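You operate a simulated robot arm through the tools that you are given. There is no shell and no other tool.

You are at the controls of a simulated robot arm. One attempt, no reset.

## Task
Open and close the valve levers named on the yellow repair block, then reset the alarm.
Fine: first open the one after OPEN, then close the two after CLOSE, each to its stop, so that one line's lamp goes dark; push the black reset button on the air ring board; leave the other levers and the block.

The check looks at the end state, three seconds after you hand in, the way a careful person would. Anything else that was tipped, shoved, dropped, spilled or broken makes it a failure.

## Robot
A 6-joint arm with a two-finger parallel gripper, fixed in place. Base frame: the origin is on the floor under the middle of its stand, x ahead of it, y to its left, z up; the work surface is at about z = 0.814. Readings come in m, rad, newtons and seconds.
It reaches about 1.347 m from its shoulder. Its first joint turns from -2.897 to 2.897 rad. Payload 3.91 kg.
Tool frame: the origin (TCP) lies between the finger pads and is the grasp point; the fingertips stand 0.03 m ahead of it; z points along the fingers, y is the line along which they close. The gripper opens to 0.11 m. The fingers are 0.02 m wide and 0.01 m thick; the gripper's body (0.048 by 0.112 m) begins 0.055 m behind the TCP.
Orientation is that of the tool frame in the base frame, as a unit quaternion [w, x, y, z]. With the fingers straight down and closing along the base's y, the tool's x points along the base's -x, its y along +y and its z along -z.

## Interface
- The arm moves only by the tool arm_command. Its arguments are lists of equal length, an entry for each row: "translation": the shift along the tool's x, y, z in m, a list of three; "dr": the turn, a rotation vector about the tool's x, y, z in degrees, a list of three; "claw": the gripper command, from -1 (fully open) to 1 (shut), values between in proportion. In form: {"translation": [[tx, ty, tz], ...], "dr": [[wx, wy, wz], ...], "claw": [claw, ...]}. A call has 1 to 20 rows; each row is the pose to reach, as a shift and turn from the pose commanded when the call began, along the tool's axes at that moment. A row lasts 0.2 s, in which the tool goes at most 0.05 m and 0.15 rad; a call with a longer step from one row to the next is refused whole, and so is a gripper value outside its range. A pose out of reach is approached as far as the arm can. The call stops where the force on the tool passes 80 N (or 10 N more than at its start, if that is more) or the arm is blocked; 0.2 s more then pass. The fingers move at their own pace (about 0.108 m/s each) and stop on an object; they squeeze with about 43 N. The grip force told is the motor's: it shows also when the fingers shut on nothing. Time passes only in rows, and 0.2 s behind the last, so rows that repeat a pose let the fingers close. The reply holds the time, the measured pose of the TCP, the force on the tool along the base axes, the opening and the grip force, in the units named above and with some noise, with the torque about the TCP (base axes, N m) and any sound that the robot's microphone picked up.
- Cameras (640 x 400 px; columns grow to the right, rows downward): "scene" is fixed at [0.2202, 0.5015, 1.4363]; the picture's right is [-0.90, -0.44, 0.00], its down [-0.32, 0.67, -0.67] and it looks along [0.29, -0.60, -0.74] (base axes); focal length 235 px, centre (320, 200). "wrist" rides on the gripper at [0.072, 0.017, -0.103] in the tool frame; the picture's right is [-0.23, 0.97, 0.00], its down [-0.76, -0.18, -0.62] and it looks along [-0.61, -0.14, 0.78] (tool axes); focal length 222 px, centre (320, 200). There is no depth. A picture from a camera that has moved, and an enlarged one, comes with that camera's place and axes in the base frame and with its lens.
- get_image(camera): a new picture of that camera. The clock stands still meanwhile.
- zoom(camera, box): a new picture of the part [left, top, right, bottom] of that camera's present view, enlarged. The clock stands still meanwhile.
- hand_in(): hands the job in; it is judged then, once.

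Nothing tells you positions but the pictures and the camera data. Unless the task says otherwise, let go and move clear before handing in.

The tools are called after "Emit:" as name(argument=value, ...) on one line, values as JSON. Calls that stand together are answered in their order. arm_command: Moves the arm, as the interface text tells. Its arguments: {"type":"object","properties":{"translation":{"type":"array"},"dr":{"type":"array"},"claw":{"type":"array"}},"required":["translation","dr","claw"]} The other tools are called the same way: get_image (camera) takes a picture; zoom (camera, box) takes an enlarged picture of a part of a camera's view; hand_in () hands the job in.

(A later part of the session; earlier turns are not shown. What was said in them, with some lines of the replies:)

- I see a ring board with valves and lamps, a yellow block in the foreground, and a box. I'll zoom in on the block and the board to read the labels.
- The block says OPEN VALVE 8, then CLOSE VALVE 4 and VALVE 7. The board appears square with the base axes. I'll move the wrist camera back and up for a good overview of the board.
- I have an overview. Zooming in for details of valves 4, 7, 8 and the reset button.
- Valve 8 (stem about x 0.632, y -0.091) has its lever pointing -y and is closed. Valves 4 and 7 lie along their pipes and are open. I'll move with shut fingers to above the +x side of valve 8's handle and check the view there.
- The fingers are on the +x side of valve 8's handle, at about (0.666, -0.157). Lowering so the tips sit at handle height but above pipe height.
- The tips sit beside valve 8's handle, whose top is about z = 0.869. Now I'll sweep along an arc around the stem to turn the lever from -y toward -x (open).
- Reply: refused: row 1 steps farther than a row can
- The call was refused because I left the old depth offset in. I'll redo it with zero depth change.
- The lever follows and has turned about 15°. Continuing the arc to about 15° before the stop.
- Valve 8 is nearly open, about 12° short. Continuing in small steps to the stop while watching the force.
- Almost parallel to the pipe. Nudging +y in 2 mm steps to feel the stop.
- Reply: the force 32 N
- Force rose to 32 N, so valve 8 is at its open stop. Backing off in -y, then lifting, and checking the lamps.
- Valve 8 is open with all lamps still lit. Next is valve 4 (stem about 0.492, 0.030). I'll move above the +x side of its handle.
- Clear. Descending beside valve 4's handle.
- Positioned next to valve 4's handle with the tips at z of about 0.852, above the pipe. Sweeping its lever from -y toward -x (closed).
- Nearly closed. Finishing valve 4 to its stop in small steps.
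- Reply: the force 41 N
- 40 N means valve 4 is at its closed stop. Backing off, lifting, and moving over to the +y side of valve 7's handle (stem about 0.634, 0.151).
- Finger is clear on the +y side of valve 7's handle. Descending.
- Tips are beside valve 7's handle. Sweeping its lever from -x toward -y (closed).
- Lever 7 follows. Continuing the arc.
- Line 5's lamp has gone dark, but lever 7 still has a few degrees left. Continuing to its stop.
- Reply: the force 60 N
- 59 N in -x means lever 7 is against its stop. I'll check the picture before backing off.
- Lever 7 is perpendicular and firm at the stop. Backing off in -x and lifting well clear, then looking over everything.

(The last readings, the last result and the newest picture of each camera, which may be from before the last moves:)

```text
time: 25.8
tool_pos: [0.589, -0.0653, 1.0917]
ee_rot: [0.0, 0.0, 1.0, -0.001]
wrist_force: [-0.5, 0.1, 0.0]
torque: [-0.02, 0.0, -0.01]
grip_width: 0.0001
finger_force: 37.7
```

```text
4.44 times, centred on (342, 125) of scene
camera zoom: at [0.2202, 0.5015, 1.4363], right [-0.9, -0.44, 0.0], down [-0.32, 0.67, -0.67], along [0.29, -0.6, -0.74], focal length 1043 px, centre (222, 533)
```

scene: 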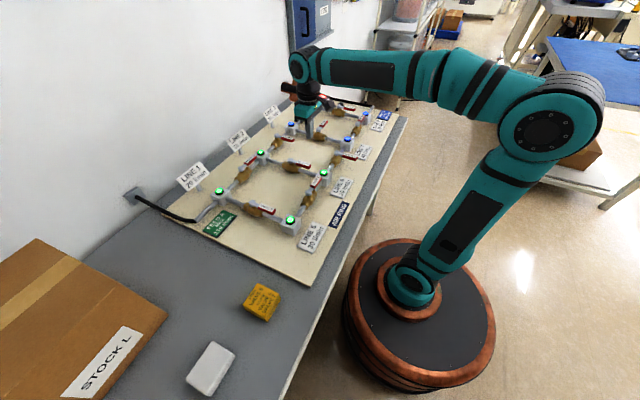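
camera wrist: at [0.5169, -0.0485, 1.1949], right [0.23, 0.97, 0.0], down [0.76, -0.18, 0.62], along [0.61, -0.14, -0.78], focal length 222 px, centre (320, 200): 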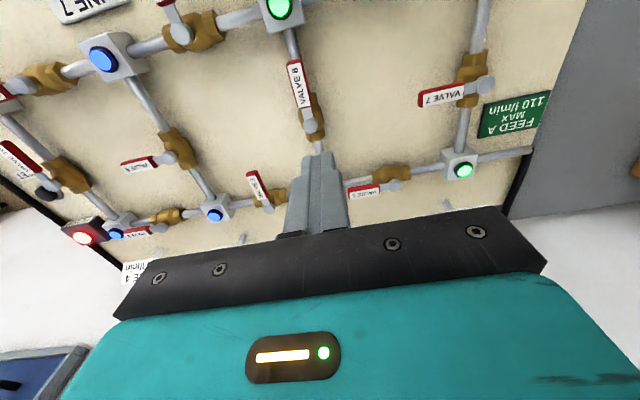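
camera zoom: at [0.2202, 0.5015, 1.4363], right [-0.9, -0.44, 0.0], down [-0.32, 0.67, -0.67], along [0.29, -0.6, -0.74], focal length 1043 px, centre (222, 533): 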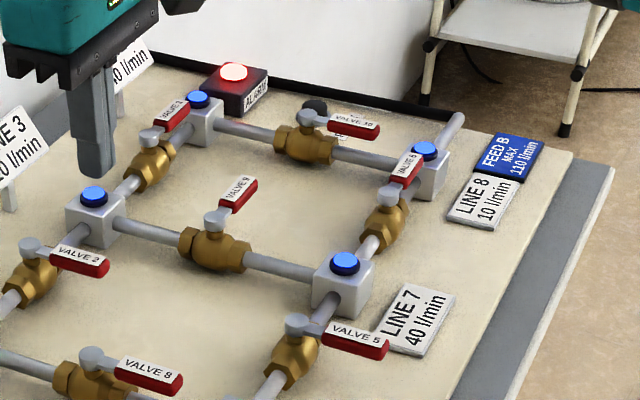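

Valves 8, 4 and 7 are set; line 5 is dark and the others are lit. Next I'll move over toward the reset button near (0.65, -0.65) and locate it more exactly.

Emit:
arm_command(translation=[[-0.0025, -0.04, 0.003], [-0.005, -0.08, 0.006], [-0.0075, -0.12, 0.01], [-0.01, -0.16, 0.013], [-0.0125, -0.2, 0.016], [-0.015, -0.24, 0.02], [-0.0175, -0.28, 0.023], [-0.02, -0.32, 0.026], [-0.0225, -0.36, 0.03], [-0.025, -0.4, 0.033], [-0.0275, -0.44, 0.036], [-0.03, -0.48, 0.04], [-0.031, -0.5, 0.04]], dr=[[0, 0, 0], [0, 0, 0], [0, 0, 0], [0, 0, 0], [0, 0, 0], [0, 0, 0], [0, 0, 0], [0, 0, 0], [0, 0, 0], [0, 0, 0], [0, 0, 0], [0, 0, 0], [0, 0, 0]], claw=[1, 1, 1, 1, 1, 1, 1, 1, 1, 1, 1, 1, 1])

Emit:
get_image(camera="wrist")

Emit:
get_image(camera="scene")

```text
time: 28.6
tool_pos: [0.6216, -0.5667, 1.0522]
ee_rot: [0.001, 0.0, 1.0, 0.0]
wrist_force: [-1.1, -0.7, -0.1]
torque: [-0.05, -0.03, 0.03]
grip_width: 0.0
finger_force: 37.9
```

```text
taken
camera wrist: at [0.5481, -0.5496, 1.1554], right [0.23, 0.97, 0.0], down [0.76, -0.18, 0.62], along [0.61, -0.14, -0.78], focal length 222 px, centre (320, 200)
```

wrist: 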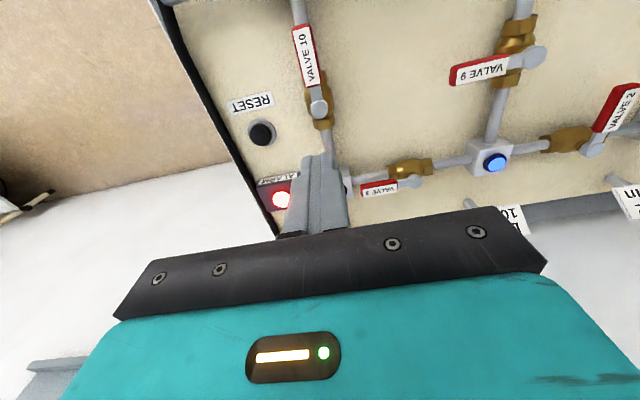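

```text
taken
```

scene: 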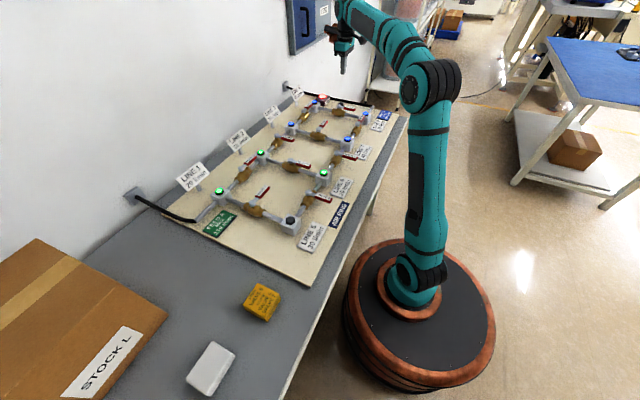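

Emit:
zoom(camera="wrist", box=[216, 80, 344, 160])

```text
5.00 times, centred on (280, 120) of wrist
camera zoom: at [0.5481, -0.5496, 1.1554], right [0.23, 0.97, 0.0], down [0.76, -0.18, 0.62], along [0.61, -0.14, -0.78], focal length 1111 px, centre (520, 600)
```

zoom: 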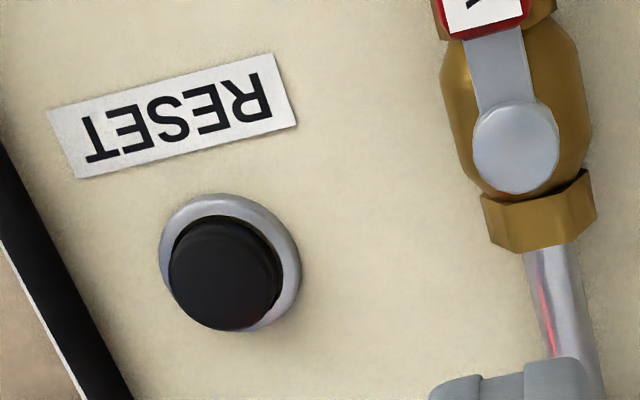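

The reset button is at about (0.657, -0.666). Moving above it and lowering to about 5 cm over it.

Emit:
arm_command(translation=[[-0.0125, -0.034, 0], [-0.025, -0.068, 0.01], [-0.037, -0.101, 0.03], [-0.037, -0.101, 0.07], [-0.037, -0.101, 0.105], [-0.037, -0.101, 0.13]], dr=[[0, 0, 0], [0, 0, 0], [0, 0, 0], [0, 0, 0], [0, 0, 0], [0, 0, 0]], claw=[1, 1, 1, 1, 1, 1])

Emit:
get_image(camera="wrist")

Emit:
zoom(camera="scene", box=[290, 70, 402, 140])

```text
time: 30.0
tool_pos: [0.658, -0.6664, 0.9239]
ee_rot: [0.001, 0.0, 1.0, -0.001]
wrist_force: [0.5, 0.1, 0.5]
torque: [0.01, -0.04, 0.0]
grip_width: 0.0
finger_force: 37.9
```

```text
taken
camera wrist: at [0.5851, -0.6504, 1.0263], right [0.23, 0.97, 0.0], down [0.76, -0.18, 0.62], along [0.61, -0.14, -0.78], focal length 222 px, centre (320, 200)
```

wrist: 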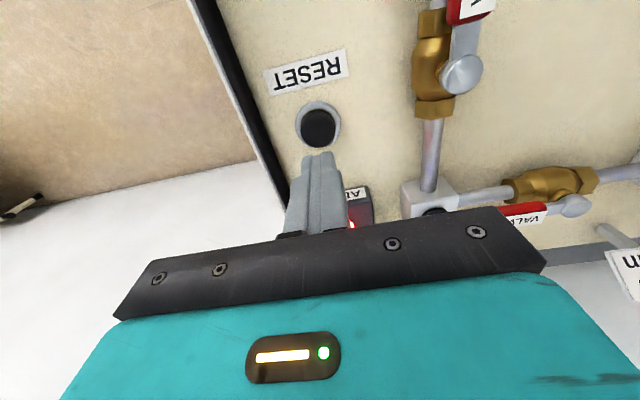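

```text
5.71 times, centred on (346, 105) of scene
camera zoom: at [0.2202, 0.5015, 1.4363], right [-0.9, -0.44, 0.0], down [-0.32, 0.67, -0.67], along [0.29, -0.6, -0.74], focal length 1341 px, centre (171, 743)
```

zoom: 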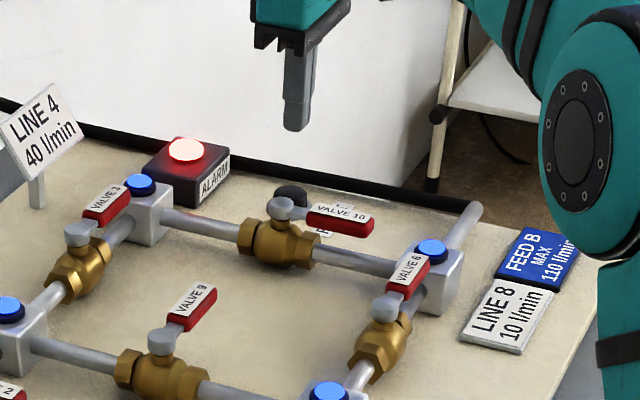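

The button top is at about (0.656, -0.668, 0.834), right under the fingertips. Descending close, then pressing in small steps.

Emit:
arm_command(translation=[[0.002, -0.001, 0.025], [0.002, -0.001, 0.04], [0.002, -0.001, 0.046], [0.002, -0.001, 0.049], [0.002, -0.001, 0.052], [0.002, -0.001, 0.055]], dr=[[0, 0, 0], [0, 0, 0], [0, 0, 0], [0, 0, 0], [0, 0, 0], [0, 0, 0]], claw=[1, 1, 1, 1, 1, 1])

Emit:
get_image(camera="wrist")

```text
time: 31.4
tool_pos: [0.6557, -0.6693, 0.8683]
ee_rot: [0.001, -0.001, 1.0, -0.001]
wrist_force: [0.3, 0.4, 0.8]
torque: [0.0, 0.01, 0.0]
grip_width: 0.0
finger_force: 37.5
```

```text
taken
camera wrist: at [0.583, -0.6512, 0.9709], right [0.23, 0.97, 0.0], down [0.76, -0.18, 0.62], along [0.61, -0.14, -0.78], focal length 222 px, centre (320, 200)
```

wrist: 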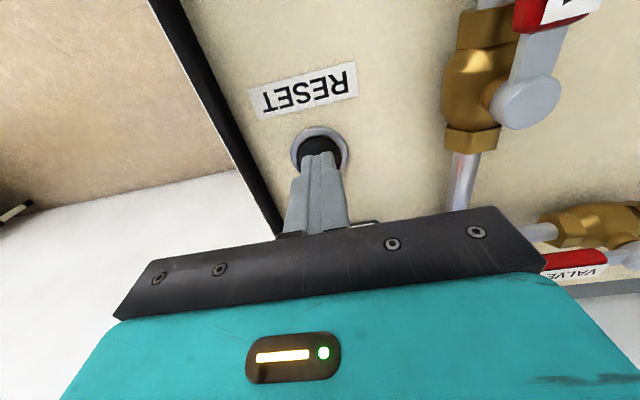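

The tips are at about z = 0.838, just above the button and centred within a few mm. Pressing further.

Emit:
arm_command(translation=[[0.001, 0, 0.002], [0.002, 0, 0.004], [0.002, 0, 0.006], [0.002, 0, 0.008]], dr=[[0, 0, 0], [0, 0, 0], [0, 0, 0], [0, 0, 0]], claw=[1, 1, 1, 1])

Emit:
zoom(camera="scene", box=[290, 70, 402, 140])

```text
time: 32.4
tool_pos: [0.6538, -0.6679, 0.8589]
ee_rot: [0.001, 0.0, 1.0, 0.0]
wrist_force: [0.2, -0.8, 1.1]
torque: [0.01, 0.0, 0.01]
grip_width: 0.0
finger_force: 37.8
```

```text
5.71 times, centred on (346, 105) of scene
camera zoom: at [0.2202, 0.5015, 1.4363], right [-0.9, -0.44, 0.0], down [-0.32, 0.67, -0.67], along [0.29, -0.6, -0.74], focal length 1341 px, centre (171, 743)
```

zoom: 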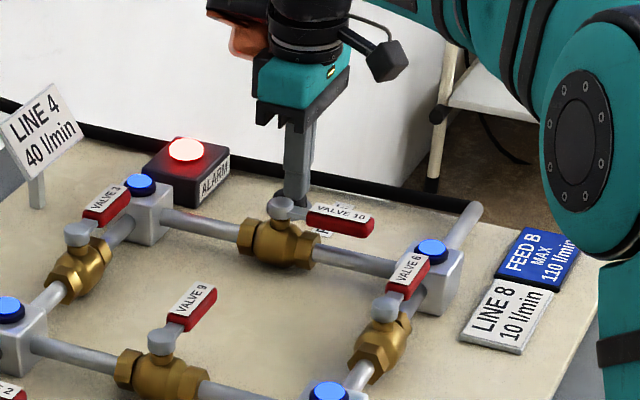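

No significant force yet with the tips at about z = 0.829. Checking the wrist view, then continuing down gently.

Emit:
zoom(camera="wrist", box=[256, 100, 384, 180])

Emit:
arm_command(translation=[[0, 0, 0.0015], [0, 0, 0.003], [0, 0, 0.0045]], dr=[[0, 0, 0], [0, 0, 0], [0, 0, 0]], claw=[1, 1, 1])

Emit:
zoom(camera="wrist", box=[256, 100, 384, 180])

```text
5.00 times, centred on (320, 140) of wrist
camera zoom: at [0.581, -0.6515, 0.9625], right [0.23, 0.97, 0.0], down [0.76, -0.18, 0.62], along [0.61, -0.14, -0.78], focal length 1111 px, centre (320, 500)
```

zoom: 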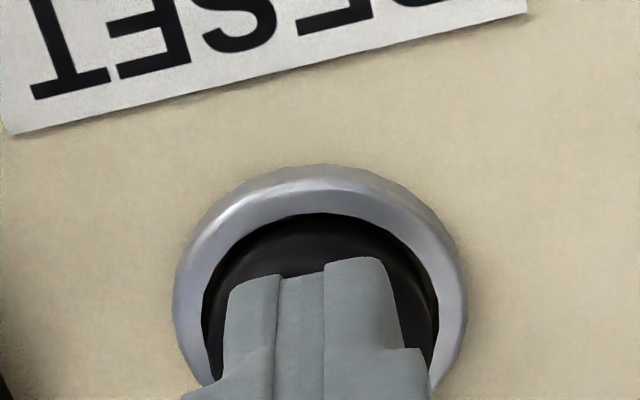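

```text
time: 33.2
tool_pos: [0.6538, -0.6689, 0.8559]
ee_rot: [0.001, 0.001, 1.0, -0.001]
wrist_force: [1.9, -1.8, 5.9]
torque: [-0.03, -0.05, -0.01]
grip_width: 0.0
finger_force: 38.0
```

```text
5.00 times, centred on (320, 140) of wrist
camera zoom: at [0.5808, -0.6513, 0.9585], right [0.23, 0.97, 0.0], down [0.76, -0.18, 0.62], along [0.61, -0.14, -0.78], focal length 1111 px, centre (320, 500)
```

zoom: 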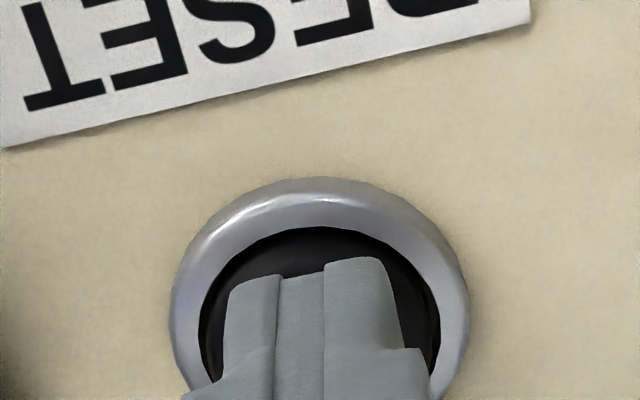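

Contact: 6 N upward as the button begins to go in. Continuing in small steps.

Emit:
arm_command(translation=[[0, 0, 0.0015], [0, 0, 0.003]], dr=[[0, 0, 0], [0, 0, 0]], claw=[1, 1])

Emit:
zoom(camera="scene", box=[290, 70, 402, 140])

```text
time: 33.8
tool_pos: [0.653, -0.6689, 0.854]
ee_rot: [0.001, 0.0, 1.0, -0.002]
wrist_force: [7.9, -8.1, 23.3]
torque: [-0.21, -0.23, 0.0]
grip_width: 0.0
finger_force: 37.9
```

```text
5.71 times, centred on (346, 105) of scene
camera zoom: at [0.2202, 0.5015, 1.4363], right [-0.9, -0.44, 0.0], down [-0.32, 0.67, -0.67], along [0.29, -0.6, -0.74], focal length 1341 px, centre (171, 743)
```

zoom: 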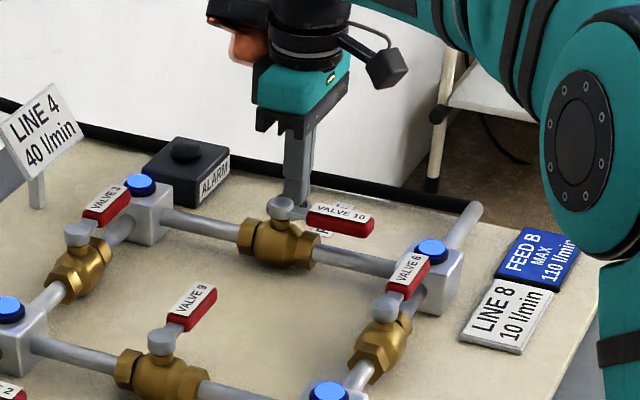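

The alarm lamp went out at 23 N. Lifting straight up off the button and moving clear, then checking everything.

Emit:
arm_command(translation=[[0, 0, -0.005], [0, 0, -0.02], [0, 0, -0.06], [0, 0, -0.1], [0, 0, -0.14], [0.02, 0.03, -0.17], [0.05, 0.06, -0.19], [0.08, 0.09, -0.21], [0.11, 0.12, -0.23], [0.11, 0.12, -0.23]], dr=[[0, 0, 0], [0, 0, 0], [0, 0, 0], [0, 0, 0], [0, 0, 0], [0, 0, 0], [0, 0, 0], [0, 0, 0], [0, 0, 0], [0, 0, 0]], claw=[1, 1, 1, 1, 1, 1, 1, 1, 1, 1])

Emit:
get_image(camera="scene")

Emit:
zoom(camera="scene", box=[270, 80, 414, 170])

Emit:
zoom(camera="scene", box=[170, 130, 360, 260])

Emit:
get_image(camera="wrist")

```text
time: 36.0
tool_pos: [0.5428, -0.5495, 1.0805]
ee_rot: [0.001, 0.0, 1.0, -0.002]
wrist_force: [0.2, 0.1, -0.8]
torque: [-0.02, -0.01, 0.0]
grip_width: 0.0001
finger_force: 38.4
```

```text
taken
```

scene: 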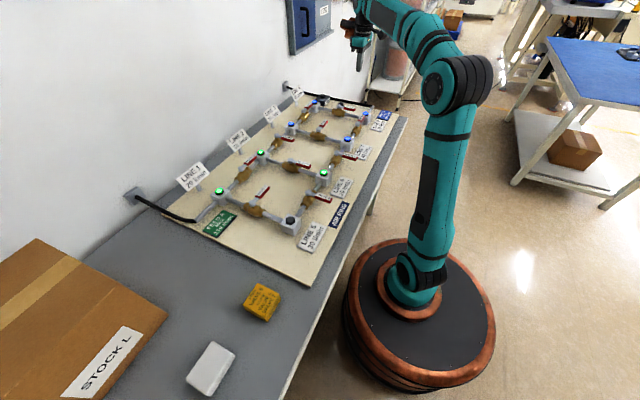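

```text
4.44 times, centred on (342, 125) of scene
camera zoom: at [0.2202, 0.5015, 1.4363], right [-0.9, -0.44, 0.0], down [-0.32, 0.67, -0.67], along [0.29, -0.6, -0.74], focal length 1043 px, centre (222, 533)
```

zoom: 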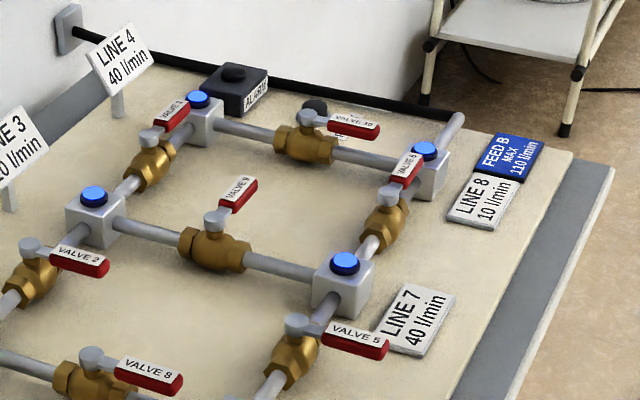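

```text
3.08 times, centred on (265, 195) of scene
camera zoom: at [0.2202, 0.5015, 1.4363], right [-0.9, -0.44, 0.0], down [-0.32, 0.67, -0.67], along [0.29, -0.6, -0.74], focal length 722 px, centre (489, 215)
```

zoom: 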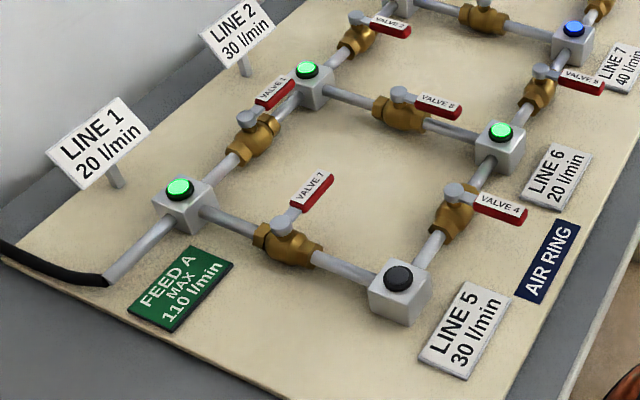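

```text
taken
camera wrist: at [0.4703, -0.531, 1.1844], right [0.23, 0.97, 0.0], down [0.76, -0.18, 0.62], along [0.61, -0.14, -0.78], focal length 222 px, centre (320, 200)
```

wrist: 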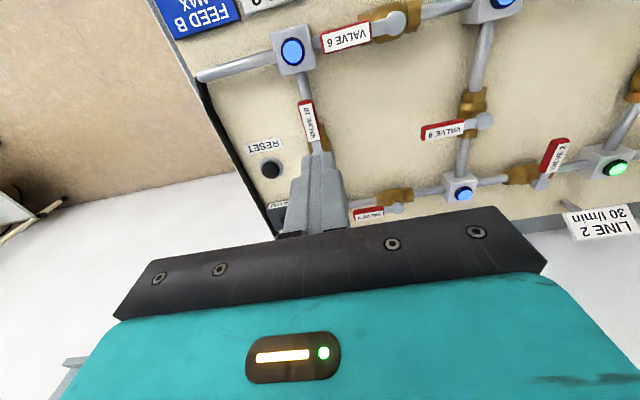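

Everything looks right: alarm off, line 5 dark, other lamps lit and other levers unchanged. I'll move over the board once more at height to verify the three lever angles and that the alarm stays off.

Emit:
arm_command(translation=[[0.004, 0.04, -0.015], [0.008, 0.08, -0.03], [0.012, 0.12, -0.045], [0.016, 0.16, -0.06], [0.02, 0.2, -0.075], [0.024, 0.24, -0.09], [0.028, 0.28, -0.105], [0.032, 0.32, -0.12], [0.036, 0.36, -0.135], [0.04, 0.4, -0.15], [0.044, 0.44, -0.165], [0.044, 0.48, -0.17]], dr=[[0, 0, 0], [0, 0, 0], [0, 0, 0], [0, 0, 0], [0, 0, 0], [0, 0, 0], [0, 0, 0], [0, 0, 0], [0, 0, 0], [0, 0, 0], [0, 0, 0], [0, 0, 0]], claw=[1, 1, 1, 1, 1, 1, 1, 1, 1, 1, 1, 1])

Emit:
zoom(camera="wrist", box=[280, 0, 520, 150])

Emit:
get_image(camera="wrist")

Emit:
get_image(camera="scene")

```text
time: 38.6
tool_pos: [0.4985, -0.0667, 1.2524]
ee_rot: [0.001, 0.001, 1.0, -0.001]
wrist_force: [0.2, 0.1, -0.6]
torque: [0.0, 0.03, -0.01]
grip_width: 0.0001
finger_force: 37.9
```

```text
2.67 times, centred on (400, 75) of wrist
camera zoom: at [0.4256, -0.0505, 1.3547], right [0.23, 0.97, 0.0], down [0.76, -0.18, 0.62], along [0.61, -0.14, -0.78], focal length 592 px, centre (107, 533)
```

zoom: 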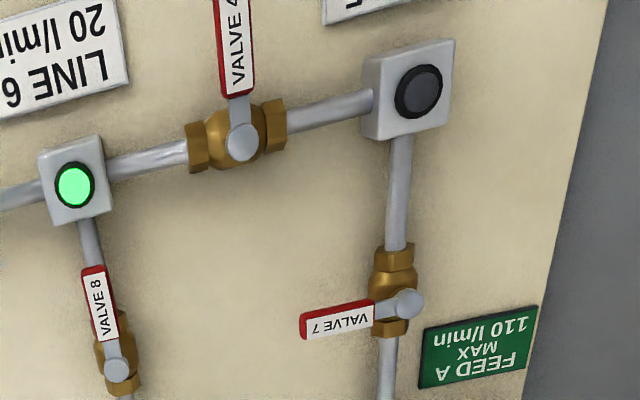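

```text
taken
camera wrist: at [0.4256, -0.0505, 1.3547], right [0.23, 0.97, 0.0], down [0.76, -0.18, 0.62], along [0.61, -0.14, -0.78], focal length 222 px, centre (320, 200)
```

wrist: 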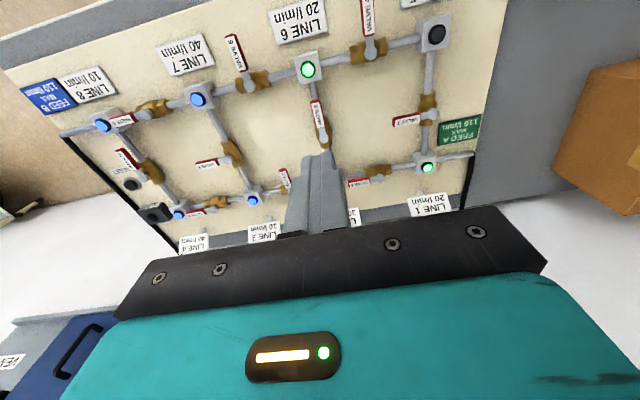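

```text
taken
```

scene: 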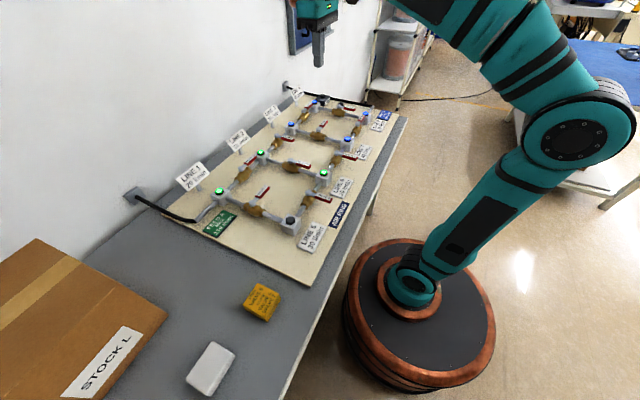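

From above, valve 8 lies along its pipe (open), and valves 4 and 7 are square across theirs (closed). Line 5's lamp is dark, the alarm is still off, and nothing else has moved. The gripper is clear, so I'm handing in.

Emit:
hand_in()

```text
The job is handed in.
```

I finished the job as the yellow block asked, and it's handed in. The hand-in reply gave no verdict.

- **Valve 8:** opened first. I pushed it to its stop, felt at about 32 N, and the lever now lies along its pipe.
- **Valves 4 and 7:** closed next, in that order. I pushed each to its stop, felt at about 40 N and 59 N, and both levers now sit square across their pipes.
- **Lamps:** line 5's lamp went dark as valve 7 closed. The other seven lines stayed lit.
- **Alarm:** I pressed the black reset button and the red alarm lamp went out. It was still off in the last picture, about five seconds later.

In the last pictures the other levers and the block had not moved. The gripper was well clear of the board.
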